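You operate a simulated robot arm through the tools that you are given. There is no shell and no other tool. Be economical: measure what you need, move in short steps, check, and stop when the job is done.

You run a simulated robot arm. Do the job below in one go: nothing can be reset, and whatever is moved stays where it is left.

Task
Take the blue dishcloth and put it on top of the glass jug.

Only the result counts: the job must be done as asked and must still hold three seconds after the hand-in. Knocking over, shifting, dropping, spilling or breaking anything else fails it.

Robot
A 7-joint arm with a two-finger parallel gripper, fixed in place. Base frame: the origin is at the foot of the arm, x ahead of it, y to its left, z up; the work surface is at about z = 745. Lengths are in mm, angles in rad, forces in N, time in s.
With the tool pointing down near the work surface it reaches from about 300 to 680 mm from the base axis. Its first joint turns from -1.152 to 1.152 rad. Payload 1.57 kg.
Tool frame: the origin (TCP) lies between the finger pads and is the grasp point; the fingertips stand 30 mm ahead of it; z points along the fingers, y is the line along which they close. The gripper opens to 110 mm. The fingers are 24 mm wide and 12 mm thick; the gripper's body (48 by 112 mm) begins 78 mm behind the TCP.
Orientation is that of the tool frame in the base frame, as a unit quaternion [w, x, y, z]. With the fingers straight down and closing along the base's y, the tool's x points along the base's -x, its y along +y and its z along -z.

Tools
- The arm moves only by the tool play_rows. Its arguments are lists of equal length, an entry for each row: "slide": the shift along the tool's x, y, z in units of 150 mm (1.0 is 150 mm), a list of three; "turn": the turn, a rotation vector about the tool's x, y, z in units of 60 degrees (1.0 is 60 degrees), a list of three; "gripper": the gripper command, from -1 (shut) to 1 (fully open), values between in proportion. In form: {"slide": [[dx, dy, dz], ...], "turn": [[wx, wy, wz], ...], "gripper": [gripper, ...]}. A call has 1 to 8 rows; each row is the pose to reach, as a shift and turn from the pose commanded when the call began, along the tool's axes at that moment. A call with a number of a shift or a turn outside -1 to 1 is refused whole. Rows are played at 5 a second. More than 50 mm and 0.15 rad between two rows, or a gripper value outside its range, and nothing of the call is played. A pose out of reach is approached as far as the arm can. The call stops where the force on the tool passes 40 N (or 10 N more than at its start, if that is more) or the arm is blocked; 0.2 s more then pass. The fingers move at their own pace (about 108 mm/s each) and stop on an object; they squeeze with about 28 N. The grip force told is the motor's: it shows also when the fingers shut on nothing. Time passes only in rows, and 0.2 s behind the last, so rows that repeat a pose let the fingers close. It gives the time, the measured TCP pose, the force on the tool (base axes), the opening and the grip force at its end, in the units of the frame above (readings bear some noise), and new pictures: "pictures" is both (left out), scene, wrist or none.
- Cameras (640 x 400 px; columns grow to the right, rows downward): "scene" is fixed at [164.3, -407.1, 1376.8]; the picture's right is [0.72, -0.70, 0.00], its down [-0.56, -0.57, -0.60] and it looks along [0.42, 0.43, -0.80] (base axes); focal length 361 px, centre (320, 200). "wrist" rides on the gripper at [70, 16, -141] in the tool frame; the picture's right is [-0.23, 0.97, 0.00], its down [-0.86, -0.20, -0.48] and it looks along [-0.47, -0.11, 0.88] (tool axes); focal length 222 px, centre (320, 200). There is no depth. A picture from a camera that has moved, and an enlarged one, comes with that camera's place and axes in the base frame and with its lens.
- close_up(camera, box): a new picture of the part [left, top, right, bottom] of that camera's present view, enlarged. The clock stands still meanwhile.
- close_job(): hands the job in; it is judged then, once.

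Work in short steps. Places have to be worked out from the pictures, the camera data and where the tool is seen: move nearer, look again, correct. Check each grasp and each placing, and mend what went wrong. You have 90 turns and 170 pictures in all, those below and enlarged ones among them. Open the gripper and draw the arm clear of the work before you hand the job in, unless the task says otherwise; then end with one line.

The tools are called after ">>>" as name(argument=value, ...) on one line, values as JSON. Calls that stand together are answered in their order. play_rows: Moves the arm, as the interface text tells. Its arguments: {"type":"object","properties":{"slide":{"type":"array"},"turn":{"type":"array"},"gripper":{"type":"array"},"pictures":{"type":"string","enum":["both","scene","wrist","none"]}},"required":["slide","turn","gripper"]} The other tools are called the same way: close_up (camera, box) takes an enlarged picture of a part of a camera's view; close_job () hands the job in.

At the start:

```text
t: 0.0
eef_pos: [444.0, -197.3, 1035.2]
orientation: [-0.001, 0.0, 1.0, 0.0]
contact_force: [0.0, 0.8, 0.3]
finger_gap: 110.0
gripper_force: 0.1
```

scene: 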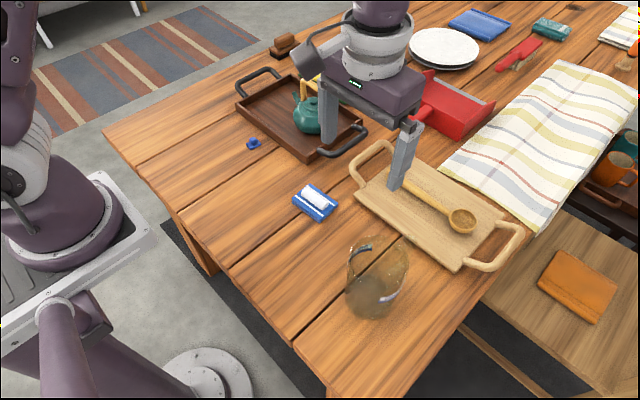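
wrist: 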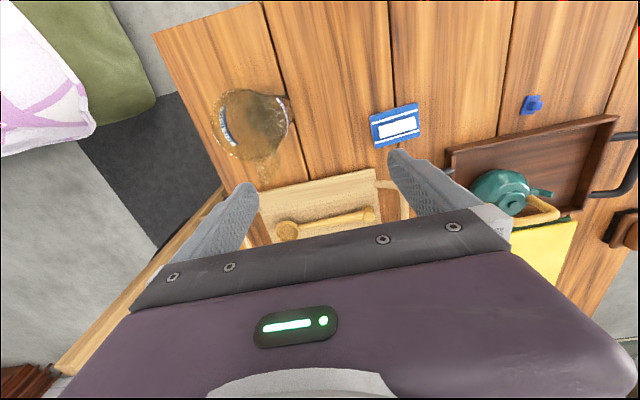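

I see a blue item with white near the jug and another blue flat item at the far end; I'll enlarge both, and the jug.

>>> close_up(camera="scene", box=[270, 160, 430, 330])

>>> close_up(camera="scene", box=[400, 0, 600, 100])

>>> close_up(camera="wrist", box=[190, 70, 450, 200])

```text
2.35 times, centred on (350, 245) of scene
camera zoom: at [164.3, -407.1, 1376.8], right [0.72, -0.7, 0.0], down [-0.56, -0.57, -0.6], along [0.42, 0.43, -0.8], focal length 850 px, centre (249, 94)
```

zoom: 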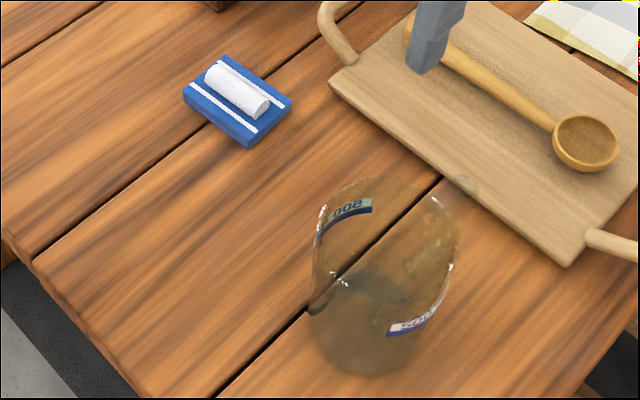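

```text
3.20 times, centred on (500, 50) of scene
camera zoom: at [164.3, -407.1, 1376.8], right [0.72, -0.7, 0.0], down [-0.56, -0.57, -0.6], along [0.42, 0.43, -0.8], focal length 1156 px, centre (-256, 680)
```

zoom: 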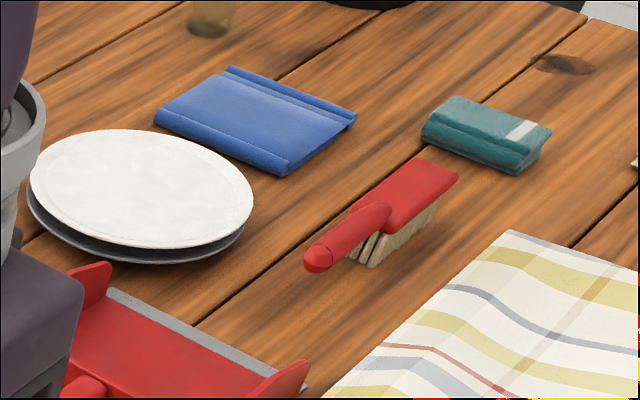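

```text
2.46 times, centred on (320, 135) of wrist
camera zoom: at [374.9, -181.1, 1178.4], right [0.23, 0.97, 0.0], down [0.86, -0.2, 0.48], along [0.47, -0.11, -0.88], focal length 547 px, centre (320, 360)
```

zoom: 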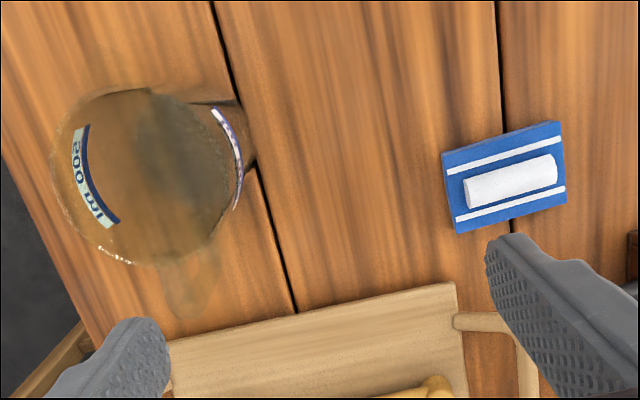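

The far blue item is about 1.4 m out, beyond reach, so the near blue striped cloth at about (482, -66) is the target. It has something white on top, so I'll move nearer for a look.

>>> play_rows(slide=[[0, 0.3, 0], [0, 0.6, 0], [0, 0.85, 0.15], [0.1, 0.9, 0.4], [0.1, 0.9, 0.6]], turn=[[0, 0, 0], [0, 0, 0], [0, 0, 0], [0, 0, 0], [0, 0, 0]], gripper=[1, 1, 1, 1, 1])

```text
t: 1.2
eef_pos: [428.0, -62.5, 945.3]
orientation: [-0.001, 0.0, 1.0, 0.0]
contact_force: [-0.5, 0.5, -0.1]
finger_gap: 110.0
gripper_force: 0.0
camera wrist: at [358.4, -46.9, 1088.2], right [0.23, 0.97, 0.0], down [0.85, -0.2, 0.48], along [0.47, -0.11, -0.88], focal length 222 px, centre (320, 200)
```

scene: 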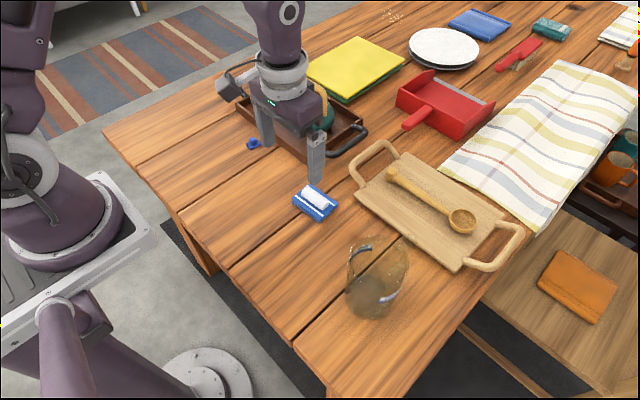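
wrist: 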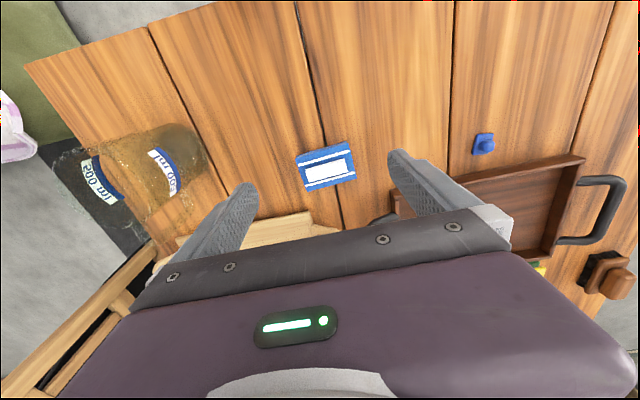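

Cloth centre triangulates to about (480, -67). I'll enlarge it to understand the white piece.

>>> close_up(camera="wrist", box=[280, 130, 376, 200])

>>> close_up(camera="scene", box=[285, 175, 345, 225])

>>> close_up(camera="wrist", box=[60, 100, 240, 220])

```text
5.71 times, centred on (328, 165) of wrist
camera zoom: at [358.4, -46.9, 1088.2], right [0.23, 0.97, 0.0], down [0.85, -0.2, 0.48], along [0.47, -0.11, -0.88], focal length 1269 px, centre (274, 400)
```

zoom: 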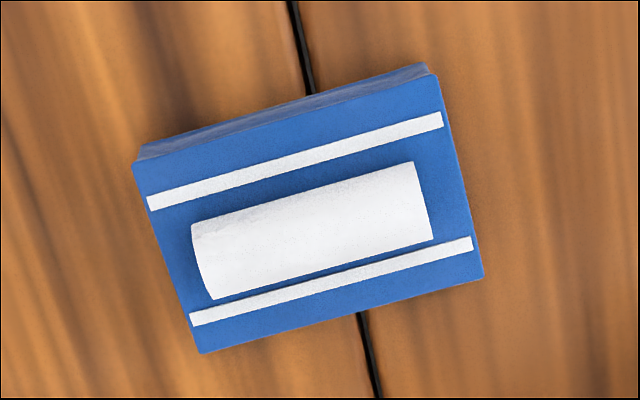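

```text
8.00 times, centred on (315, 200) of scene
camera zoom: at [164.3, -407.1, 1376.8], right [0.72, -0.7, 0.0], down [-0.56, -0.57, -0.6], along [0.42, 0.43, -0.8], focal length 2891 px, centre (360, 200)
```

zoom: 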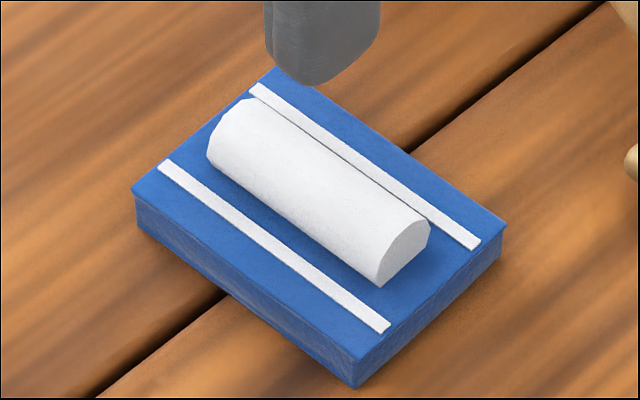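

```text
3.33 times, centred on (150, 160) of wrist
camera zoom: at [358.4, -46.9, 1088.2], right [0.23, 0.97, 0.0], down [0.85, -0.2, 0.48], along [0.47, -0.11, -0.88], focal length 740 px, centre (887, 333)
```

zoom: 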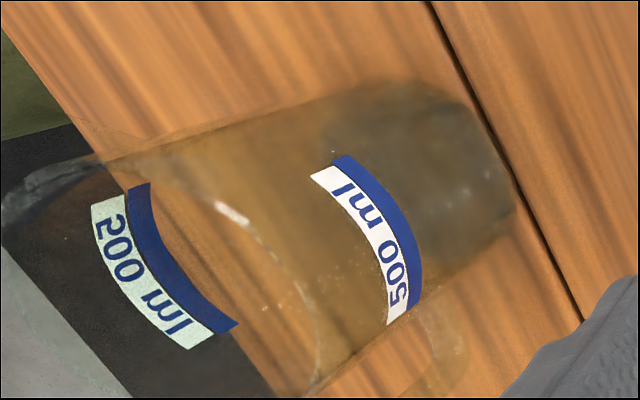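

The white bar is a ridge on the cloth block; block is ~83 (along y) x 58 x ~20 mm, centre (480, -65). The jug rim is about (407, -286, 872), ~97 mm wide, which is close to the block's size, so I'll measure it from near above.

>>> play_rows(slide=[[0.1, -0.3, -0.1], [0.25, -0.6, -0.25], [0.35, -0.85, -0.3], [0.38, -1.0, -0.35]], turn=[[0, 0, 0], [0, 0, 0], [0, 0, 0], [0, 0, 0]], gripper=[1, 1, 1, 1], pictures="none")

>>> play_rows(slide=[[0, -0.25, 0], [0, -0.5, 0], [0, -0.5, 0]], turn=[[0, 0, 0], [0, 0, 0], [0, 0, 0]], gripper=[1, 1, 1])

>>> close_up(camera="wrist", box=[230, 90, 390, 190])

>>> close_up(camera="scene", box=[330, 225, 426, 325])

```text
refused: row 2 steps farther than a row can; nothing moved
```

```text
t: 2.0
eef_pos: [429.2, -135.7, 944.8]
orientation: [0.0, 0.001, 1.0, 0.001]
contact_force: [-0.3, -0.5, 0.1]
finger_gap: 110.0
gripper_force: 0.1
camera wrist: at [359.6, -119.9, 1087.4], right [0.23, 0.97, 0.0], down [0.86, -0.2, 0.48], along [0.47, -0.11, -0.88], focal length 222 px, centre (320, 200)
```

scene: 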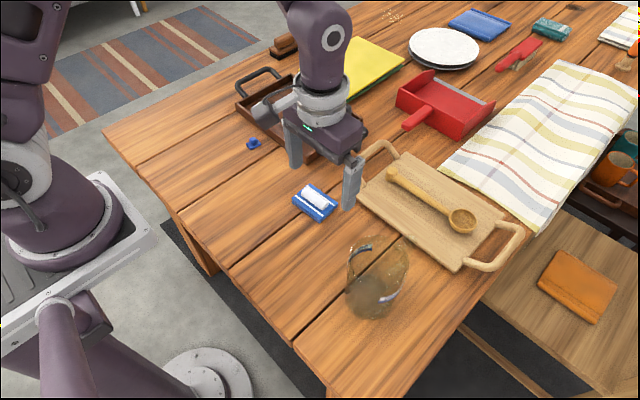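
wrist: 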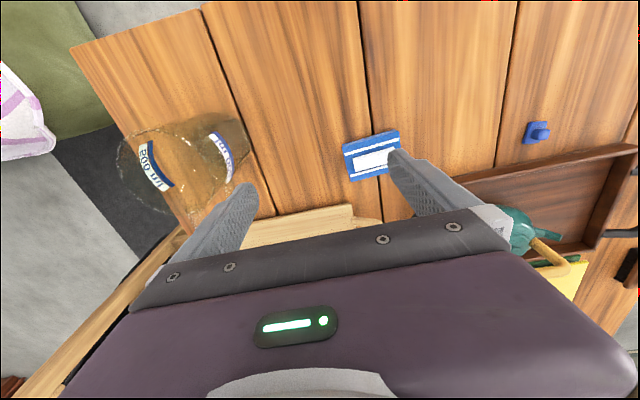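

```text
4.00 times, centred on (310, 140) of wrist
camera zoom: at [359.6, -119.9, 1087.4], right [0.23, 0.97, 0.0], down [0.86, -0.2, 0.48], along [0.47, -0.11, -0.88], focal length 888 px, centre (360, 440)
```

zoom: 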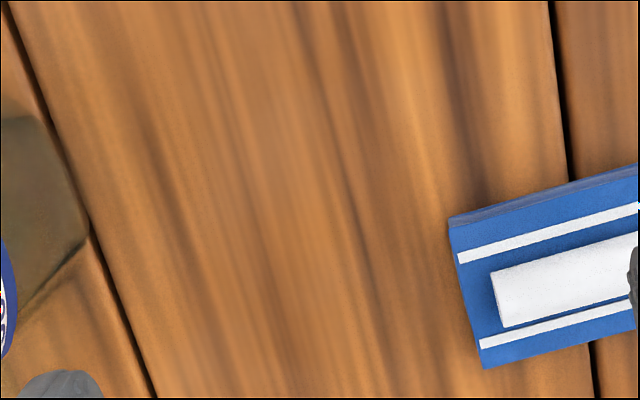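

```text
4.00 times, centred on (378, 275) of scene
camera zoom: at [164.2, -407.1, 1376.8], right [0.72, -0.7, 0.0], down [-0.56, -0.57, -0.6], along [0.42, 0.43, -0.8], focal length 1445 px, centre (88, -100)
```

zoom: 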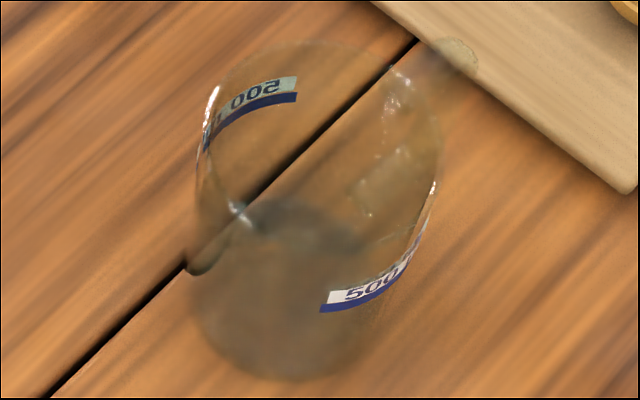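

The first move was refused for step size (50 mm per row). I continue toward the jug with shorter steps, rising meanwhile.

>>> play_rows(slide=[[0.09, -0.22, -0.15], [0.18, -0.45, -0.27], [0.27, -0.7, -0.27], [0.36, -0.95, -0.27], [0.36, -0.95, -0.27]], turn=[[0, 0, 0], [0, 0, 0], [0, 0, 0], [0, 0, 0], [0, 0, 0]], gripper=[1, 1, 1, 1, 1], pictures="wrist")

>>> close_up(camera="wrist", box=[240, 90, 400, 200])

```text
t: 3.2
eef_pos: [375.7, -280.9, 986.6]
orientation: [0.0, 0.0, 1.0, 0.0]
contact_force: [0.7, -0.9, 0.2]
finger_gap: 110.1
gripper_force: 0.2
camera wrist: at [306.7, -264.7, 1128.4], right [0.23, 0.97, 0.0], down [0.86, -0.2, 0.48], along [0.47, -0.11, -0.88], focal length 222 px, centre (320, 200)
```

wrist: 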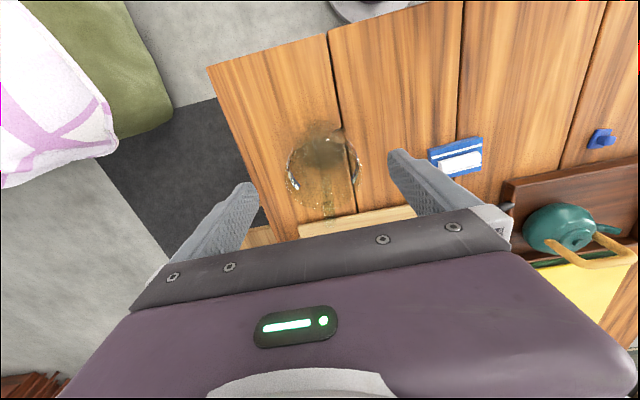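

```text
3.64 times, centred on (320, 145) of wrist
camera zoom: at [306.7, -264.7, 1128.4], right [0.23, 0.97, 0.0], down [0.86, -0.2, 0.48], along [0.47, -0.11, -0.88], focal length 808 px, centre (320, 400)
```

zoom: 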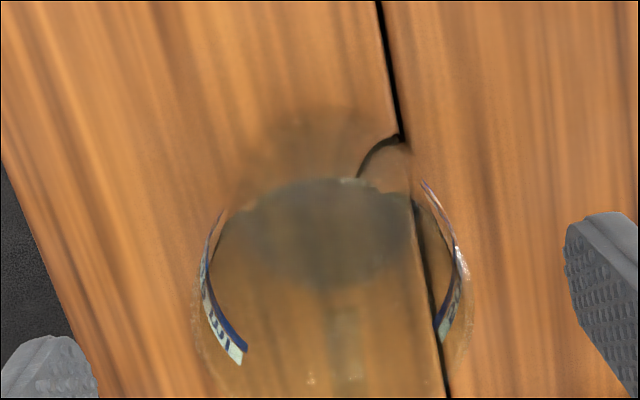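

The jug's rim is visible, with its lower edge cut off; I'll enlarge a window lower down.

>>> close_up(camera="wrist", box=[265, 118, 385, 228])

```text
3.64 times, centred on (325, 173) of wrist
camera zoom: at [306.7, -264.7, 1128.4], right [0.23, 0.97, 0.0], down [0.86, -0.2, 0.48], along [0.47, -0.11, -0.88], focal length 808 px, centre (302, 298)
```

zoom: 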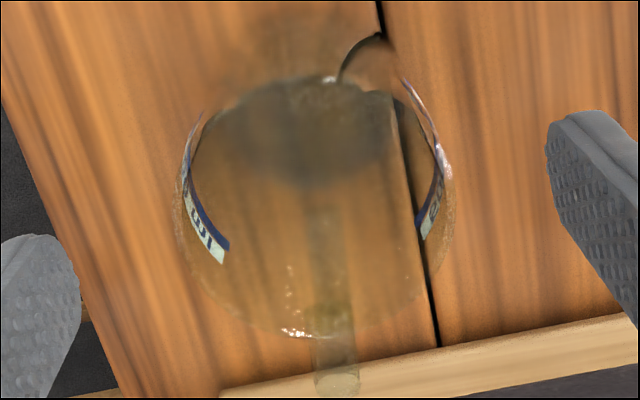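

Rim centre comes out at about (409, -285, 872), outer diameter ~95 mm. The 82 x 58 block's diagonal (~100 mm) spans it when centred within about 5 mm. I now head back to the cloth and will grip it by its ends along y.

>>> play_rows(slide=[[-0.1, 0.25, 0], [-0.2, 0.5, 0], [-0.3, 0.75, 0], [-0.4, 1.0, 0]], turn=[[0, 0, 0], [0, 0, 0], [0, 0, 0], [0, 0, 0]], gripper=[1, 1, 1, 1], pictures="none")

>>> play_rows(slide=[[-0.08, 0.22, 0], [-0.18, 0.44, 0.1], [-0.29, 0.44, 0.35], [-0.29, 0.44, 0.6], [-0.29, 0.44, 0.8], [-0.29, 0.44, 0.8]], turn=[[0, 0, 0], [0, 0, 0], [0, 0, 0], [0, 0, 0], [0, 0, 0], [0, 0, 0]], gripper=[1, 1, 1, 1, 1, 1])

```text
t: 4.2
eef_pos: [437.2, -132.4, 986.3]
orientation: [0.0, 0.0, 1.0, 0.001]
contact_force: [-0.4, 0.0, -1.0]
finger_gap: 110.3
gripper_force: 0.0
```

```text
t: 5.6
eef_pos: [479.4, -65.5, 865.5]
orientation: [-0.001, 0.0, 1.0, -0.001]
contact_force: [-0.3, -0.3, -0.4]
finger_gap: 110.0
gripper_force: 0.0
camera wrist: at [410.3, -49.0, 1007.6], right [0.23, 0.97, 0.0], down [0.86, -0.2, 0.48], along [0.47, -0.11, -0.88], focal length 222 px, centre (320, 200)
```

scene: 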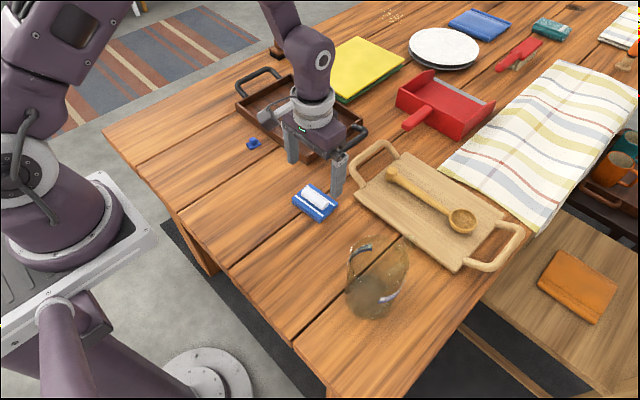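
wrist: 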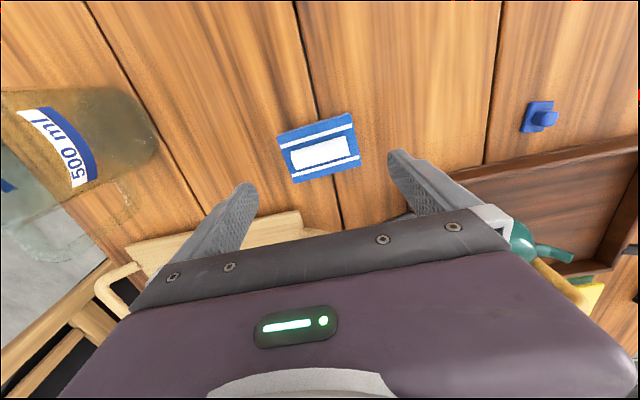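

Cloth centre re-measured at (477, -65), nearly under the tool. I descend to TCP z ≈ 779, fingertips just above the table.

>>> play_rows(slide=[[0.01, 0, 0.25], [0.01, 0, 0.45], [0.01, 0, 0.57], [0.01, 0, 0.57]], turn=[[0, 0, 0], [0, 0, 0], [0, 0, 0], [0, 0, 0]], gripper=[1, 1, 1, 1])

>>> close_up(camera="scene", box=[270, 130, 370, 230])

```text
t: 6.6
eef_pos: [478.0, -63.8, 781.1]
orientation: [0.0, 0.0, 1.0, 0.0]
contact_force: [-0.4, 0.2, -0.6]
finger_gap: 110.2
gripper_force: 0.2
camera wrist: at [408.1, -48.1, 923.4], right [0.23, 0.97, 0.0], down [0.85, -0.2, 0.48], along [0.47, -0.11, -0.88], focal length 222 px, centre (320, 200)
```

scene: 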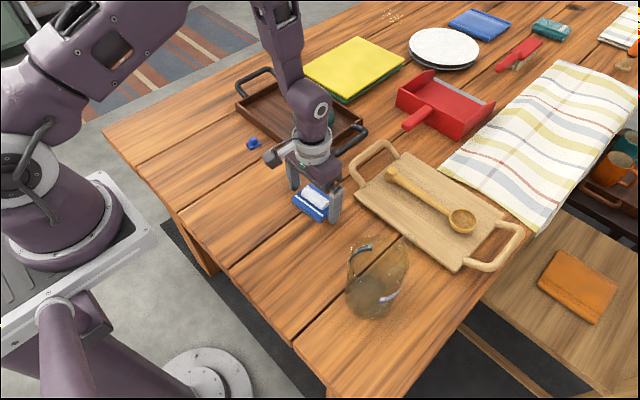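
wrist: 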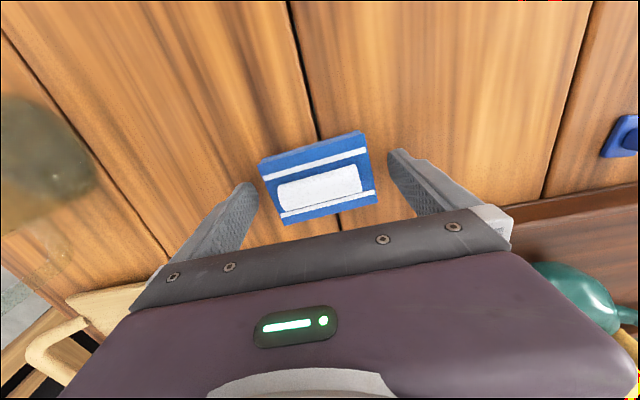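

```text
4.00 times, centred on (320, 180) of scene
camera zoom: at [164.3, -407.1, 1376.8], right [0.72, -0.7, 0.0], down [-0.56, -0.57, -0.6], along [0.42, 0.43, -0.8], focal length 1445 px, centre (320, 280)
```

zoom: 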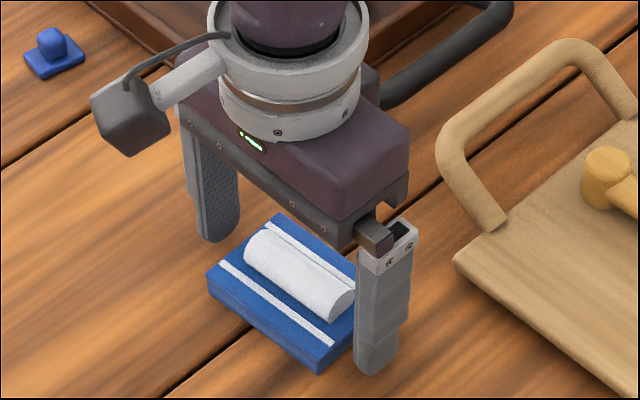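

The fingers straddle the cloth's ends with its centre within ~2 mm of the TCP. Lowering 2 mm and closing.

>>> play_rows(slide=[[0.013, 0, 0.013], [0.013, 0, 0.013], [0.013, 0, 0.013], [0.013, 0, 0.013]], turn=[[0, 0, 0], [0, 0, 0], [0, 0, 0], [0, 0, 0]], gripper=[1, -1, -1, -1])

>>> close_up(camera="scene", box=[270, 130, 370, 230])

```text
t: 7.6
eef_pos: [475.6, -63.7, 777.8]
orientation: [-0.001, 0.0, 1.0, 0.001]
contact_force: [0.9, -0.1, 2.4]
finger_gap: 85.0
gripper_force: 28.6
camera wrist: at [406.2, -47.8, 921.6], right [0.23, 0.97, 0.0], down [0.85, -0.2, 0.48], along [0.47, -0.11, -0.88], focal length 222 px, centre (320, 200)
```

scene: 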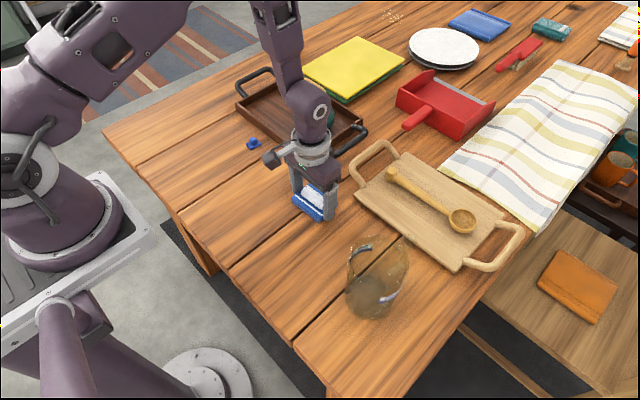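
wrist: 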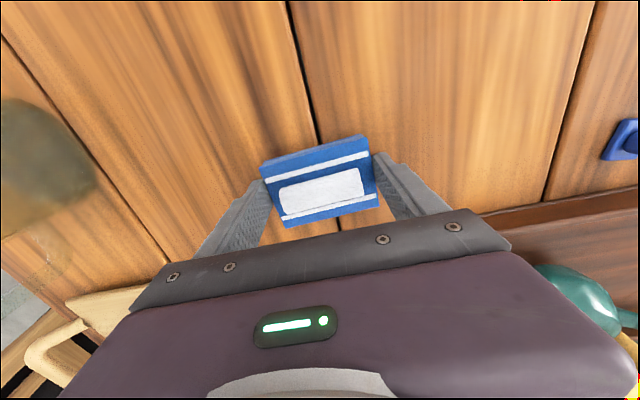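

```text
4.00 times, centred on (320, 180) of scene
camera zoom: at [164.2, -407.1, 1376.8], right [0.72, -0.7, 0.0], down [-0.56, -0.57, -0.6], along [0.42, 0.43, -0.8], focal length 1445 px, centre (320, 280)
```

zoom: 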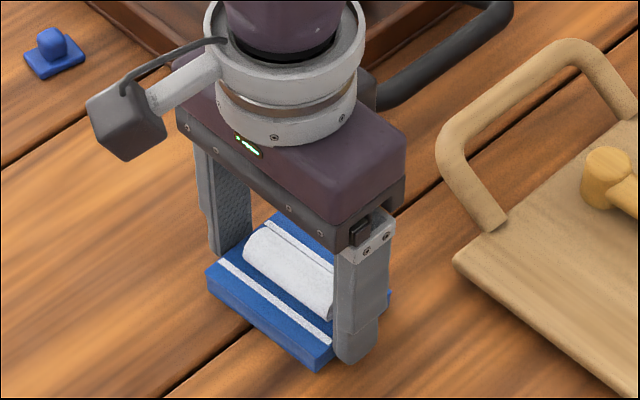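

Grip holds at 85 mm, 28 N. Lifting straight up to about z = 960.

>>> play_rows(slide=[[0, 0, -0.1], [0, 0, -0.3], [0, 0, -0.6], [0, 0, -0.9], [0, 0, -1.0], [0, 0, -1.0]], turn=[[0, 0, 0], [0, 0, 0], [0, 0, 0], [0, 0, 0], [0, 0, 0], [0, 0, 0]], gripper=[-1, -1, -1, -1, -1, -1])

>>> close_up(camera="wrist", box=[240, 110, 400, 230])

```text
t: 9.0
eef_pos: [476.3, -63.9, 929.4]
orientation: [-0.001, 0.0, 1.0, 0.0]
contact_force: [-0.1, -0.5, -0.1]
finger_gap: 84.6
gripper_force: 28.1
camera wrist: at [406.5, -47.4, 1071.3], right [0.23, 0.97, 0.0], down [0.85, -0.2, 0.48], along [0.47, -0.11, -0.88], focal length 222 px, centre (320, 200)
```

scene: 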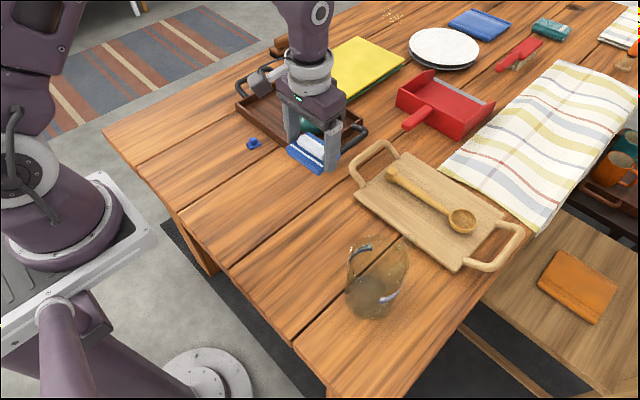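
wrist: 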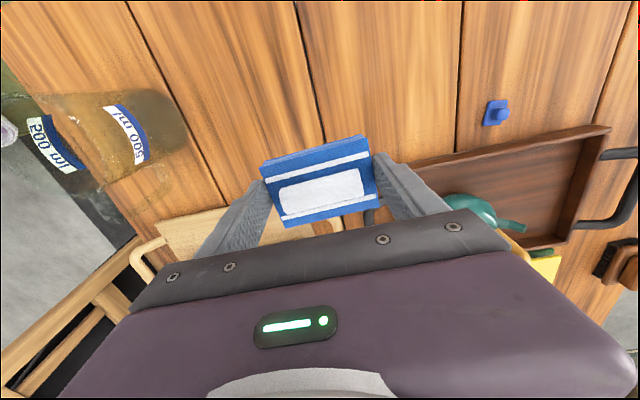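

```text
3.33 times, centred on (320, 170) of wrist
camera zoom: at [406.5, -47.4, 1071.3], right [0.23, 0.97, 0.0], down [0.85, -0.2, 0.48], along [0.47, -0.11, -0.88], focal length 740 px, centre (320, 300)
```

zoom: 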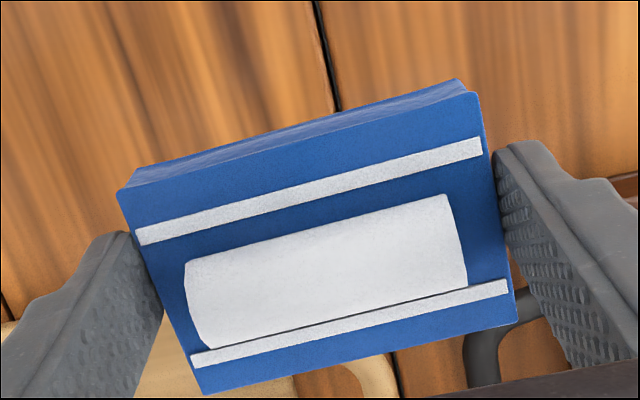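

The cloth is held level and centred. I carry it toward the jug at z ≈ 965 in short steps.

>>> play_rows(slide=[[0, 0, -0.23], [0.05, -0.17, -0.23], [0.12, -0.4, -0.23], [0.19, -0.63, -0.23], [0.26, -0.85, -0.23], [0.3, -1.0, -0.23]], turn=[[0, 0, 0], [0, 0, 0], [0, 0, 0], [0, 0, 0], [0, 0, 0], [0, 0, 0]], gripper=[-1, -1, -1, -1, -1, -1], pictures="none")

>>> play_rows(slide=[[0.05, -0.17, 0], [0.1, -0.34, 0], [0.153, -0.48, 0], [0.153, -0.48, 0], [0.153, -0.48, 0]], turn=[[0, 0, 0], [0, 0, 0], [0, 0, 0], [0, 0, 0], [0, 0, 0]], gripper=[-1, -1, -1, -1, -1])

>>> close_up(camera="scene", box=[310, 180, 450, 330])

>>> close_up(camera="wrist", box=[240, 100, 400, 220])

```text
t: 10.4
eef_pos: [432.5, -214.0, 964.0]
orientation: [0.001, 0.0, 1.0, -0.001]
contact_force: [0.5, -0.2, -0.8]
finger_gap: 84.6
gripper_force: 28.1
```

```text
t: 11.6
eef_pos: [406.9, -283.6, 963.5]
orientation: [0.0, 0.0, 1.0, 0.0]
contact_force: [0.4, 0.2, 0.1]
finger_gap: 84.4
gripper_force: 28.6
camera wrist: at [337.2, -268.4, 1106.1], right [0.23, 0.97, 0.0], down [0.86, -0.2, 0.48], along [0.47, -0.11, -0.88], focal length 222 px, centre (320, 200)
```

scene: 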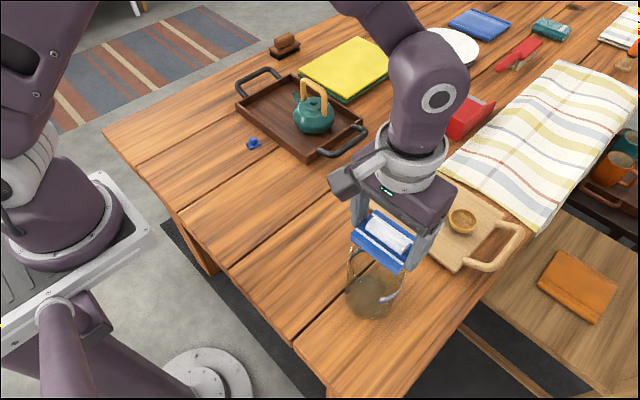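
wrist: 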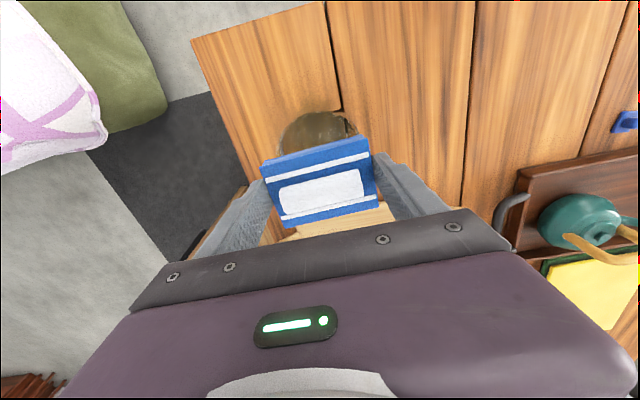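

```text
2.67 times, centred on (380, 255) of scene
camera zoom: at [164.2, -407.1, 1376.8], right [0.72, -0.7, 0.0], down [-0.56, -0.57, -0.6], along [0.42, 0.43, -0.8], focal length 964 px, centre (160, 53)
```

zoom: 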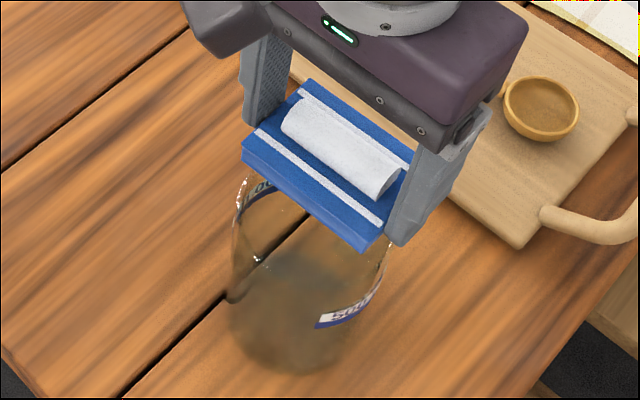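

```text
3.33 times, centred on (320, 160) of wrist
camera zoom: at [337.2, -268.4, 1106.1], right [0.23, 0.97, 0.0], down [0.86, -0.2, 0.48], along [0.47, -0.11, -0.88], focal length 740 px, centre (320, 333)
```

zoom: 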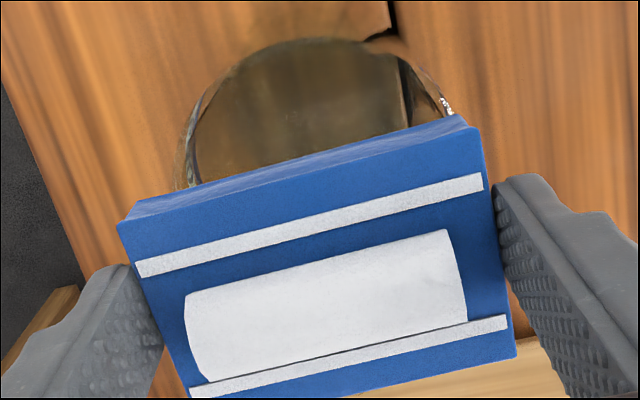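

Rim re-estimates average (411, -286). I shift 3 mm forward and 2 mm to the right, and descend to leave roughly 10 mm of gap.

>>> play_rows(slide=[[-0.02, -0.015, 0.1], [-0.02, -0.015, 0.2], [-0.02, -0.015, 0.3], [-0.02, -0.015, 0.3]], turn=[[0, 0, 0], [0, 0, 0], [0, 0, 0], [0, 0, 0]], gripper=[-1, -1, -1, -1])

>>> close_up(camera="scene", box=[320, 210, 430, 330])

>>> close_up(camera="wrist", box=[240, 100, 400, 220])

```text
t: 12.6
eef_pos: [409.4, -288.3, 919.0]
orientation: [0.001, 0.0, 1.0, 0.0]
contact_force: [-1.3, 1.9, 8.0]
finger_gap: 84.3
gripper_force: 27.7
camera wrist: at [340.2, -271.8, 1061.5], right [0.23, 0.97, 0.0], down [0.85, -0.2, 0.48], along [0.47, -0.11, -0.88], focal length 222 px, centre (320, 200)
```

scene: 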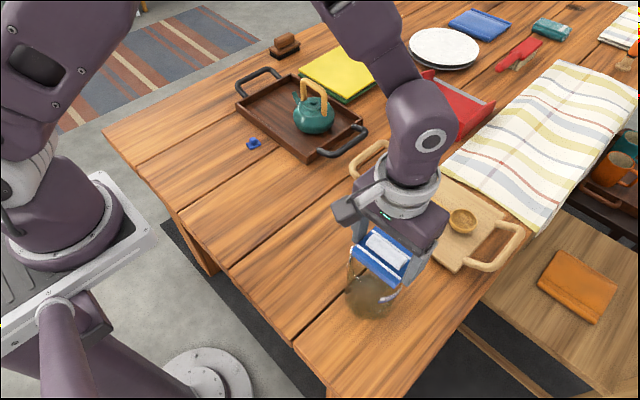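
wrist: 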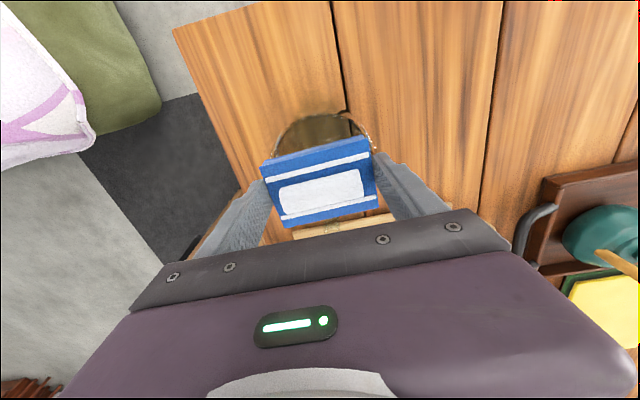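

```text
3.33 times, centred on (375, 270) of scene
camera zoom: at [164.1, -407.0, 1376.9], right [0.72, -0.7, 0.0], down [-0.56, -0.57, -0.6], along [0.42, 0.43, -0.8], focal length 1204 px, centre (137, -33)
```

zoom: 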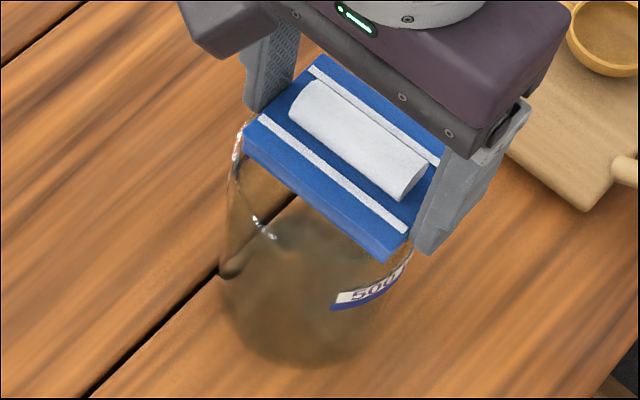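

```text
3.33 times, centred on (320, 160) of wrist
camera zoom: at [340.2, -271.8, 1061.5], right [0.23, 0.97, 0.0], down [0.85, -0.2, 0.48], along [0.47, -0.11, -0.88], focal length 740 px, centre (320, 333)
```

zoom: 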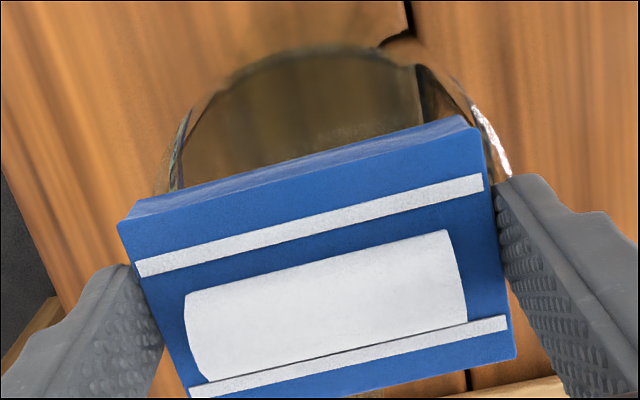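

Force of 8 N upward shows the block already touches, so the rim is higher (~885); at that height the rim centre is about 3 mm nearer in x and 1.5 mm left of the block's. I lift 5 mm, correct, and come down gently.

>>> play_rows(slide=[[0, 0, -0.035], [0.015, 0.01, -0.035], [0.015, 0.01, -0.035]], turn=[[0, 0, 0], [0, 0, 0], [0, 0, 0]], gripper=[-1, -1, -1], pictures="none")

>>> play_rows(slide=[[0, 0, 0.01], [0, 0, 0.02], [0, 0, 0.02]], turn=[[0, 0, 0], [0, 0, 0], [0, 0, 0]], gripper=[-1, -1, -1], pictures="none")

>>> play_rows(slide=[[0, 0, 0.01], [0, 0, 0.015], [0, 0, 0.015]], turn=[[0, 0, 0], [0, 0, 0], [0, 0, 0]], gripper=[-1, -1, -1])

>>> close_up(camera="scene", box=[320, 210, 430, 330])

>>> close_up(camera="wrist", box=[240, 100, 400, 220])

```text
t: 13.4
eef_pos: [408.8, -287.0, 923.8]
orientation: [-0.001, -0.001, 1.0, 0.0]
contact_force: [-0.5, 0.4, 0.3]
finger_gap: 84.5
gripper_force: 27.8
```

```text
t: 14.2
eef_pos: [409.2, -286.0, 921.7]
orientation: [-0.001, 0.0, 1.0, 0.0]
contact_force: [-0.8, 1.4, 0.4]
finger_gap: 84.2
gripper_force: 27.9
```

```text
t: 15.0
eef_pos: [408.4, -287.2, 919.1]
orientation: [0.0, 0.001, 1.0, 0.001]
contact_force: [-1.3, 1.0, 5.1]
finger_gap: 84.1
gripper_force: 28.4
camera wrist: at [339.1, -270.6, 1061.6], right [0.23, 0.97, 0.0], down [0.85, -0.2, 0.48], along [0.47, -0.11, -0.88], focal length 222 px, centre (320, 200)
```

scene: 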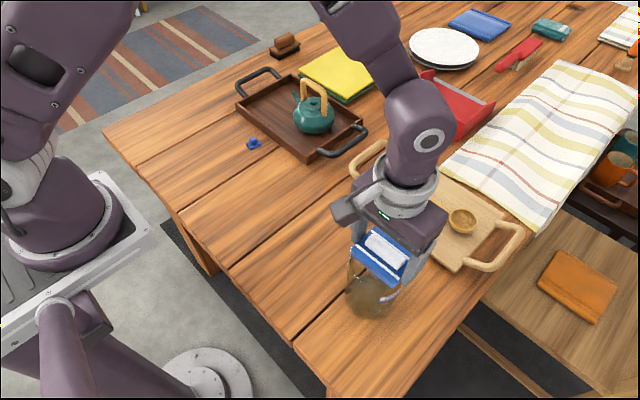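
wrist: 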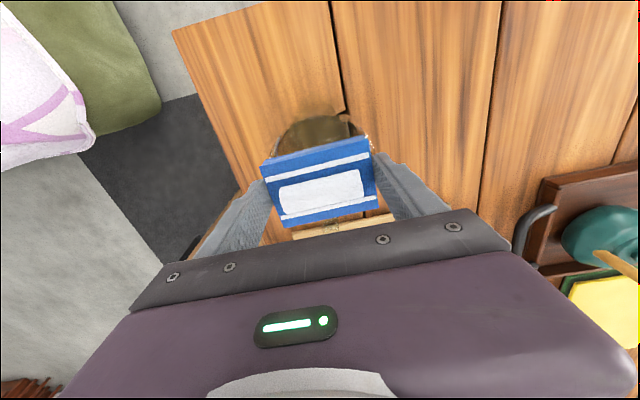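

```text
3.33 times, centred on (375, 270) of scene
camera zoom: at [164.1, -407.0, 1376.9], right [0.72, -0.7, 0.0], down [-0.56, -0.57, -0.6], along [0.42, 0.43, -0.8], focal length 1204 px, centre (137, -33)
```

zoom: 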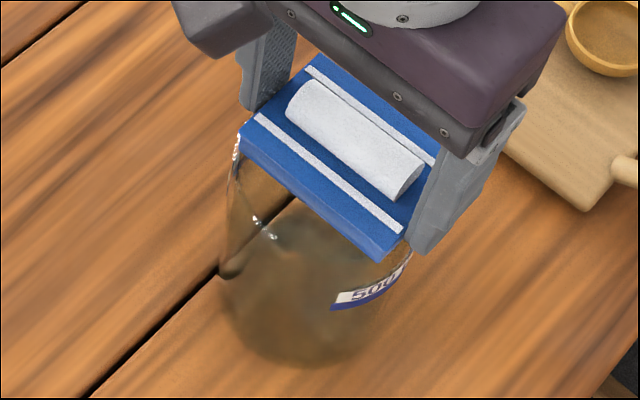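

```text
3.33 times, centred on (320, 160) of wrist
camera zoom: at [339.1, -270.6, 1061.6], right [0.23, 0.97, 0.0], down [0.85, -0.2, 0.48], along [0.47, -0.11, -0.88], focal length 740 px, centre (320, 333)
```

zoom: 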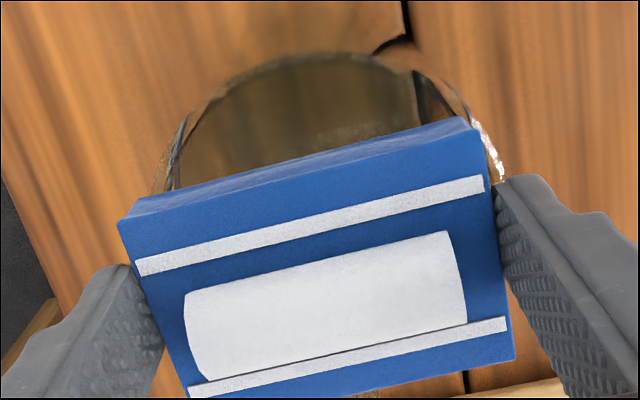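

Contact is gentle at 5 N. Comparing block's lower edge with the rim in both views, the block sits roughly 5 mm too far +x and 5 mm too far -y; I lift 6 mm, shift, and look again.

>>> play_rows(slide=[[0, 0, -0.045], [0.033, 0.037, -0.045], [0.033, 0.037, -0.045]], turn=[[0, 0, 0], [0, 0, 0], [0, 0, 0]], gripper=[-1, -1, -1], pictures="none")

>>> close_up(camera="scene", box=[335, 220, 425, 290])

>>> close_up(camera="wrist", box=[255, 105, 385, 185])

```text
t: 15.8
eef_pos: [403.3, -282.2, 926.8]
orientation: [0.0, 0.0, 1.0, 0.0]
contact_force: [-0.4, 0.6, -0.7]
finger_gap: 84.1
gripper_force: 28.3
```

```text
5.71 times, centred on (380, 255) of scene
camera zoom: at [164.3, -407.1, 1376.8], right [0.72, -0.7, 0.0], down [-0.56, -0.57, -0.6], along [0.42, 0.43, -0.8], focal length 2065 px, centre (-23, -114)
```

zoom: 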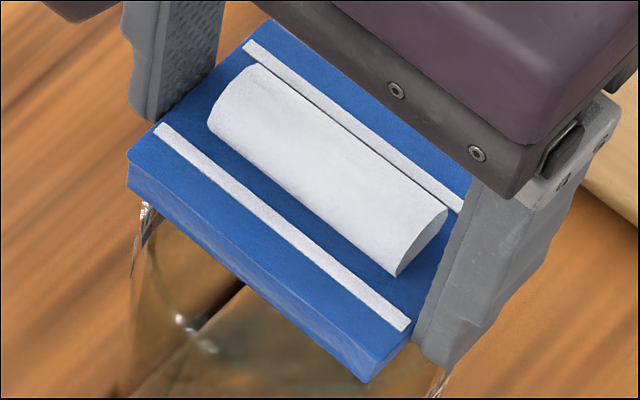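

```text
4.92 times, centred on (320, 145) of wrist
camera zoom: at [334.0, -265.8, 1068.8], right [0.23, 0.97, 0.0], down [0.85, -0.2, 0.48], along [0.47, -0.11, -0.88], focal length 1094 px, centre (320, 471)
```

zoom: 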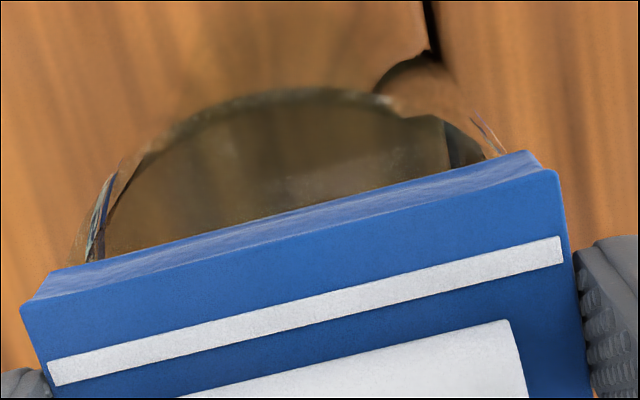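

Now the block's rear corners overhang the rim about equally (≈5 mm left, 4 mm right), so it is well centred. I lower it 7 mm onto the rim with 1.5 mm more toward the base.

>>> play_rows(slide=[[0.01, 0, 0.02], [0.01, 0, 0.035], [0.01, 0, 0.045], [0.01, 0, 0.048], [0.01, 0, 0.048]], turn=[[0, 0, 0], [0, 0, 0], [0, 0, 0], [0, 0, 0], [0, 0, 0]], gripper=[-1, -1, -1, -1, -1], pictures="none")

>>> close_up(camera="scene", box=[335, 220, 425, 310])

>>> close_up(camera="wrist", box=[255, 105, 385, 185])

```text
t: 17.0
eef_pos: [402.4, -282.1, 917.8]
orientation: [0.001, 0.0, 1.0, -0.001]
contact_force: [-0.3, 1.8, 34.9]
finger_gap: 84.0
gripper_force: 27.9
```

```text
4.44 times, centred on (380, 265) of scene
camera zoom: at [163.8, -406.7, 1377.0], right [0.72, -0.7, 0.0], down [-0.56, -0.57, -0.6], along [0.42, 0.43, -0.8], focal length 1606 px, centre (53, -89)
```

zoom: 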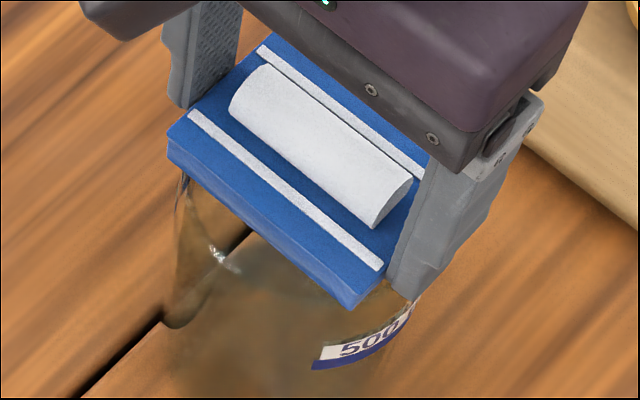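

```text
4.92 times, centred on (320, 145) of wrist
camera zoom: at [332.3, -265.4, 1060.3], right [0.23, 0.97, 0.0], down [0.85, -0.2, 0.48], along [0.47, -0.11, -0.88], focal length 1094 px, centre (320, 471)
```

zoom: 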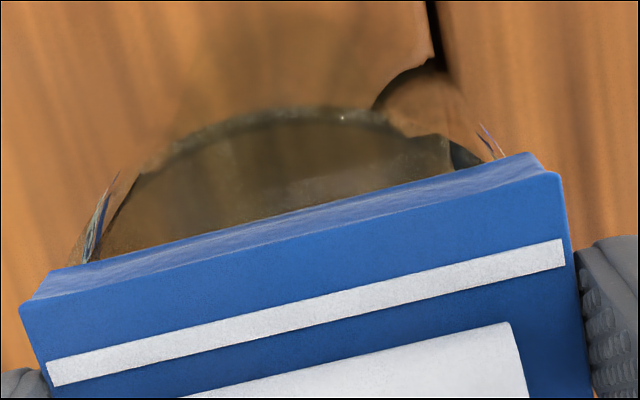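

Well centred (about 18 mm of opening behind versus 16.5 expected), but pressing with 35 N; I back off about 1.2 mm.

>>> play_rows(slide=[[0, 0, -0.008], [0, 0, -0.008]], turn=[[0, 0, 0], [0, 0, 0]], gripper=[-1, -1], pictures="none")

```text
t: 17.6
eef_pos: [400.7, -281.4, 918.6]
orientation: [-0.001, -0.001, 1.0, 0.001]
contact_force: [0.8, -1.0, 1.1]
finger_gap: 83.9
gripper_force: 27.9
```

Force is 1 N, so the block just rests on the rim. I open the fingers slowly to about 104 mm.

>>> play_rows(slide=[[0, 0, 0], [0, 0, 0], [0, 0, 0], [0, 0, 0], [0, 0, 0]], turn=[[0, 0, 0], [0, 0, 0], [0, 0, 0], [0, 0, 0], [0, 0, 0]], gripper=[0.55, 0.65, 0.8, 0.9, 0.9], pictures="none")

>>> close_up(camera="scene", box=[335, 220, 425, 310])

>>> close_up(camera="wrist", box=[240, 105, 400, 225])

```text
t: 18.8
eef_pos: [400.6, -281.6, 919.1]
orientation: [0.0, -0.001, 1.0, 0.001]
contact_force: [0.7, 0.3, 0.3]
finger_gap: 104.4
gripper_force: 0.2
```

```text
4.44 times, centred on (380, 265) of scene
camera zoom: at [164.3, -407.1, 1376.8], right [0.72, -0.7, 0.0], down [-0.56, -0.57, -0.6], along [0.42, 0.43, -0.8], focal length 1606 px, centre (53, -89)
```

zoom: 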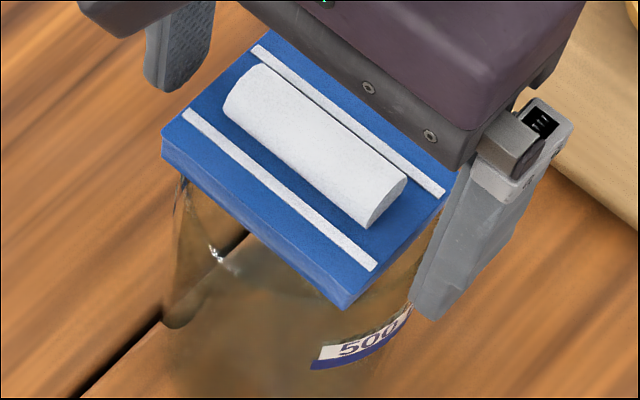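

```text
3.33 times, centred on (320, 165) of wrist
camera zoom: at [332.1, -265.2, 1061.6], right [0.23, 0.97, 0.0], down [0.85, -0.2, 0.48], along [0.47, -0.11, -0.88], focal length 740 px, centre (320, 317)
```

zoom: 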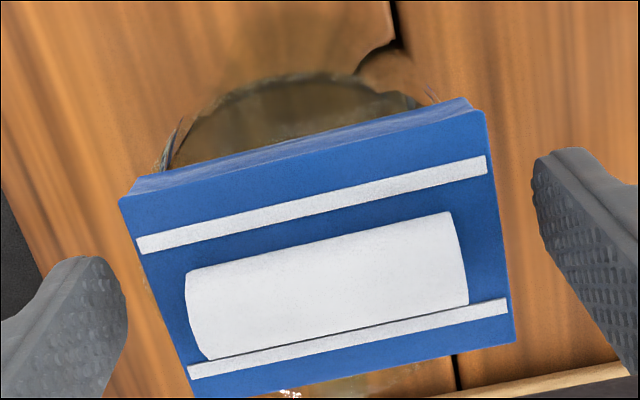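

The cloth stays flat on the rim with the fingers clear of it. I open fully and draw straight up, then look.

>>> play_rows(slide=[[0, 0, -0.05], [0, 0, -0.2], [0, 0, -0.5], [0, 0, -0.8], [0, 0, -0.95], [0, 0, -0.95]], turn=[[0, 0, 0], [0, 0, 0], [0, 0, 0], [0, 0, 0], [0, 0, 0], [0, 0, 0]], gripper=[1, 1, 1, 1, 1, 1], pictures="none")

>>> play_rows(slide=[[0, 0.25, 0], [0, 0.5, 0], [0, 0.8, 0], [0, 0.98, 0], [0, 0.98, 0], [0, 0.98, 0], [0, 0.98, 0]], turn=[[0, 0, 0], [0, 0, 0], [0, 0, 0], [0, 0, 0], [0, 0, 0], [0, 0, 0], [0, 0, 0]], gripper=[1, 1, 1, 1, 1, 1, 1])

>>> close_up(camera="scene", box=[320, 210, 440, 330])

```text
t: 20.2
eef_pos: [404.1, -283.2, 1061.6]
orientation: [0.0, 0.0, 1.0, 0.0]
contact_force: [0.2, -0.6, 0.8]
finger_gap: 110.2
gripper_force: 0.0
```

```text
t: 21.8
eef_pos: [401.3, -132.5, 1061.4]
orientation: [-0.001, 0.001, 1.0, 0.0]
contact_force: [-0.2, -0.2, 0.4]
finger_gap: 109.9
gripper_force: 0.0
camera wrist: at [331.5, -117.4, 1203.9], right [0.23, 0.97, 0.0], down [0.85, -0.2, 0.48], along [0.47, -0.11, -0.88], focal length 222 px, centre (320, 200)
```

scene: 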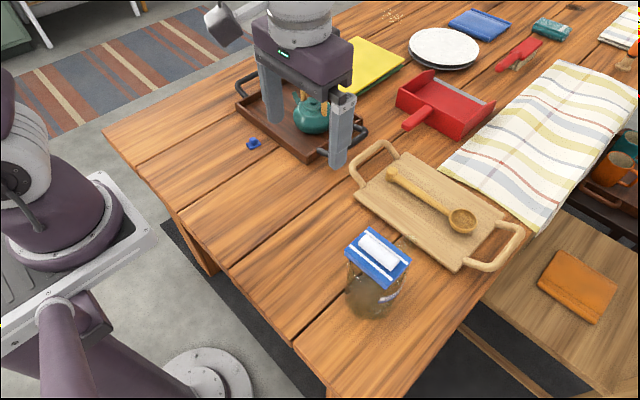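
wrist: 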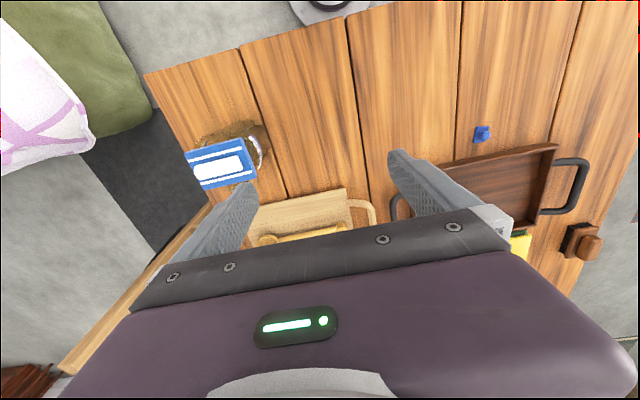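

```text
3.33 times, centred on (380, 270) of scene
camera zoom: at [164.3, -407.1, 1376.8], right [0.72, -0.7, 0.0], down [-0.56, -0.57, -0.6], along [0.42, 0.43, -0.8], focal length 1204 px, centre (120, -33)
```

zoom: 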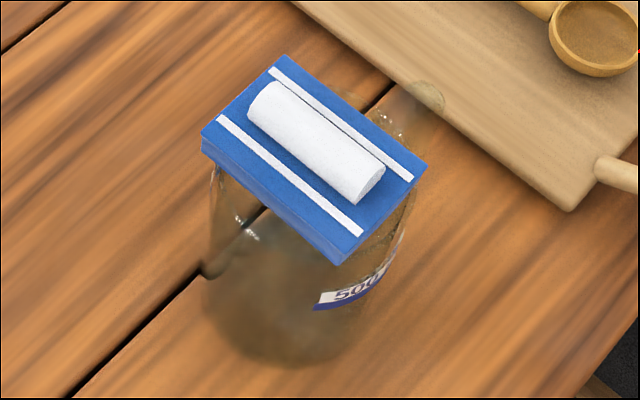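

The cloth rests level and still on the jug's rim, the jug has not moved, and the arm is clear, so I hand in.

>>> close_job()

```text
The job is handed in.
```

The blue dishcloth is resting flat on top of the glass jug; the gripper is open, the arm is clear, and nothing else in the pictures appears to have moved.
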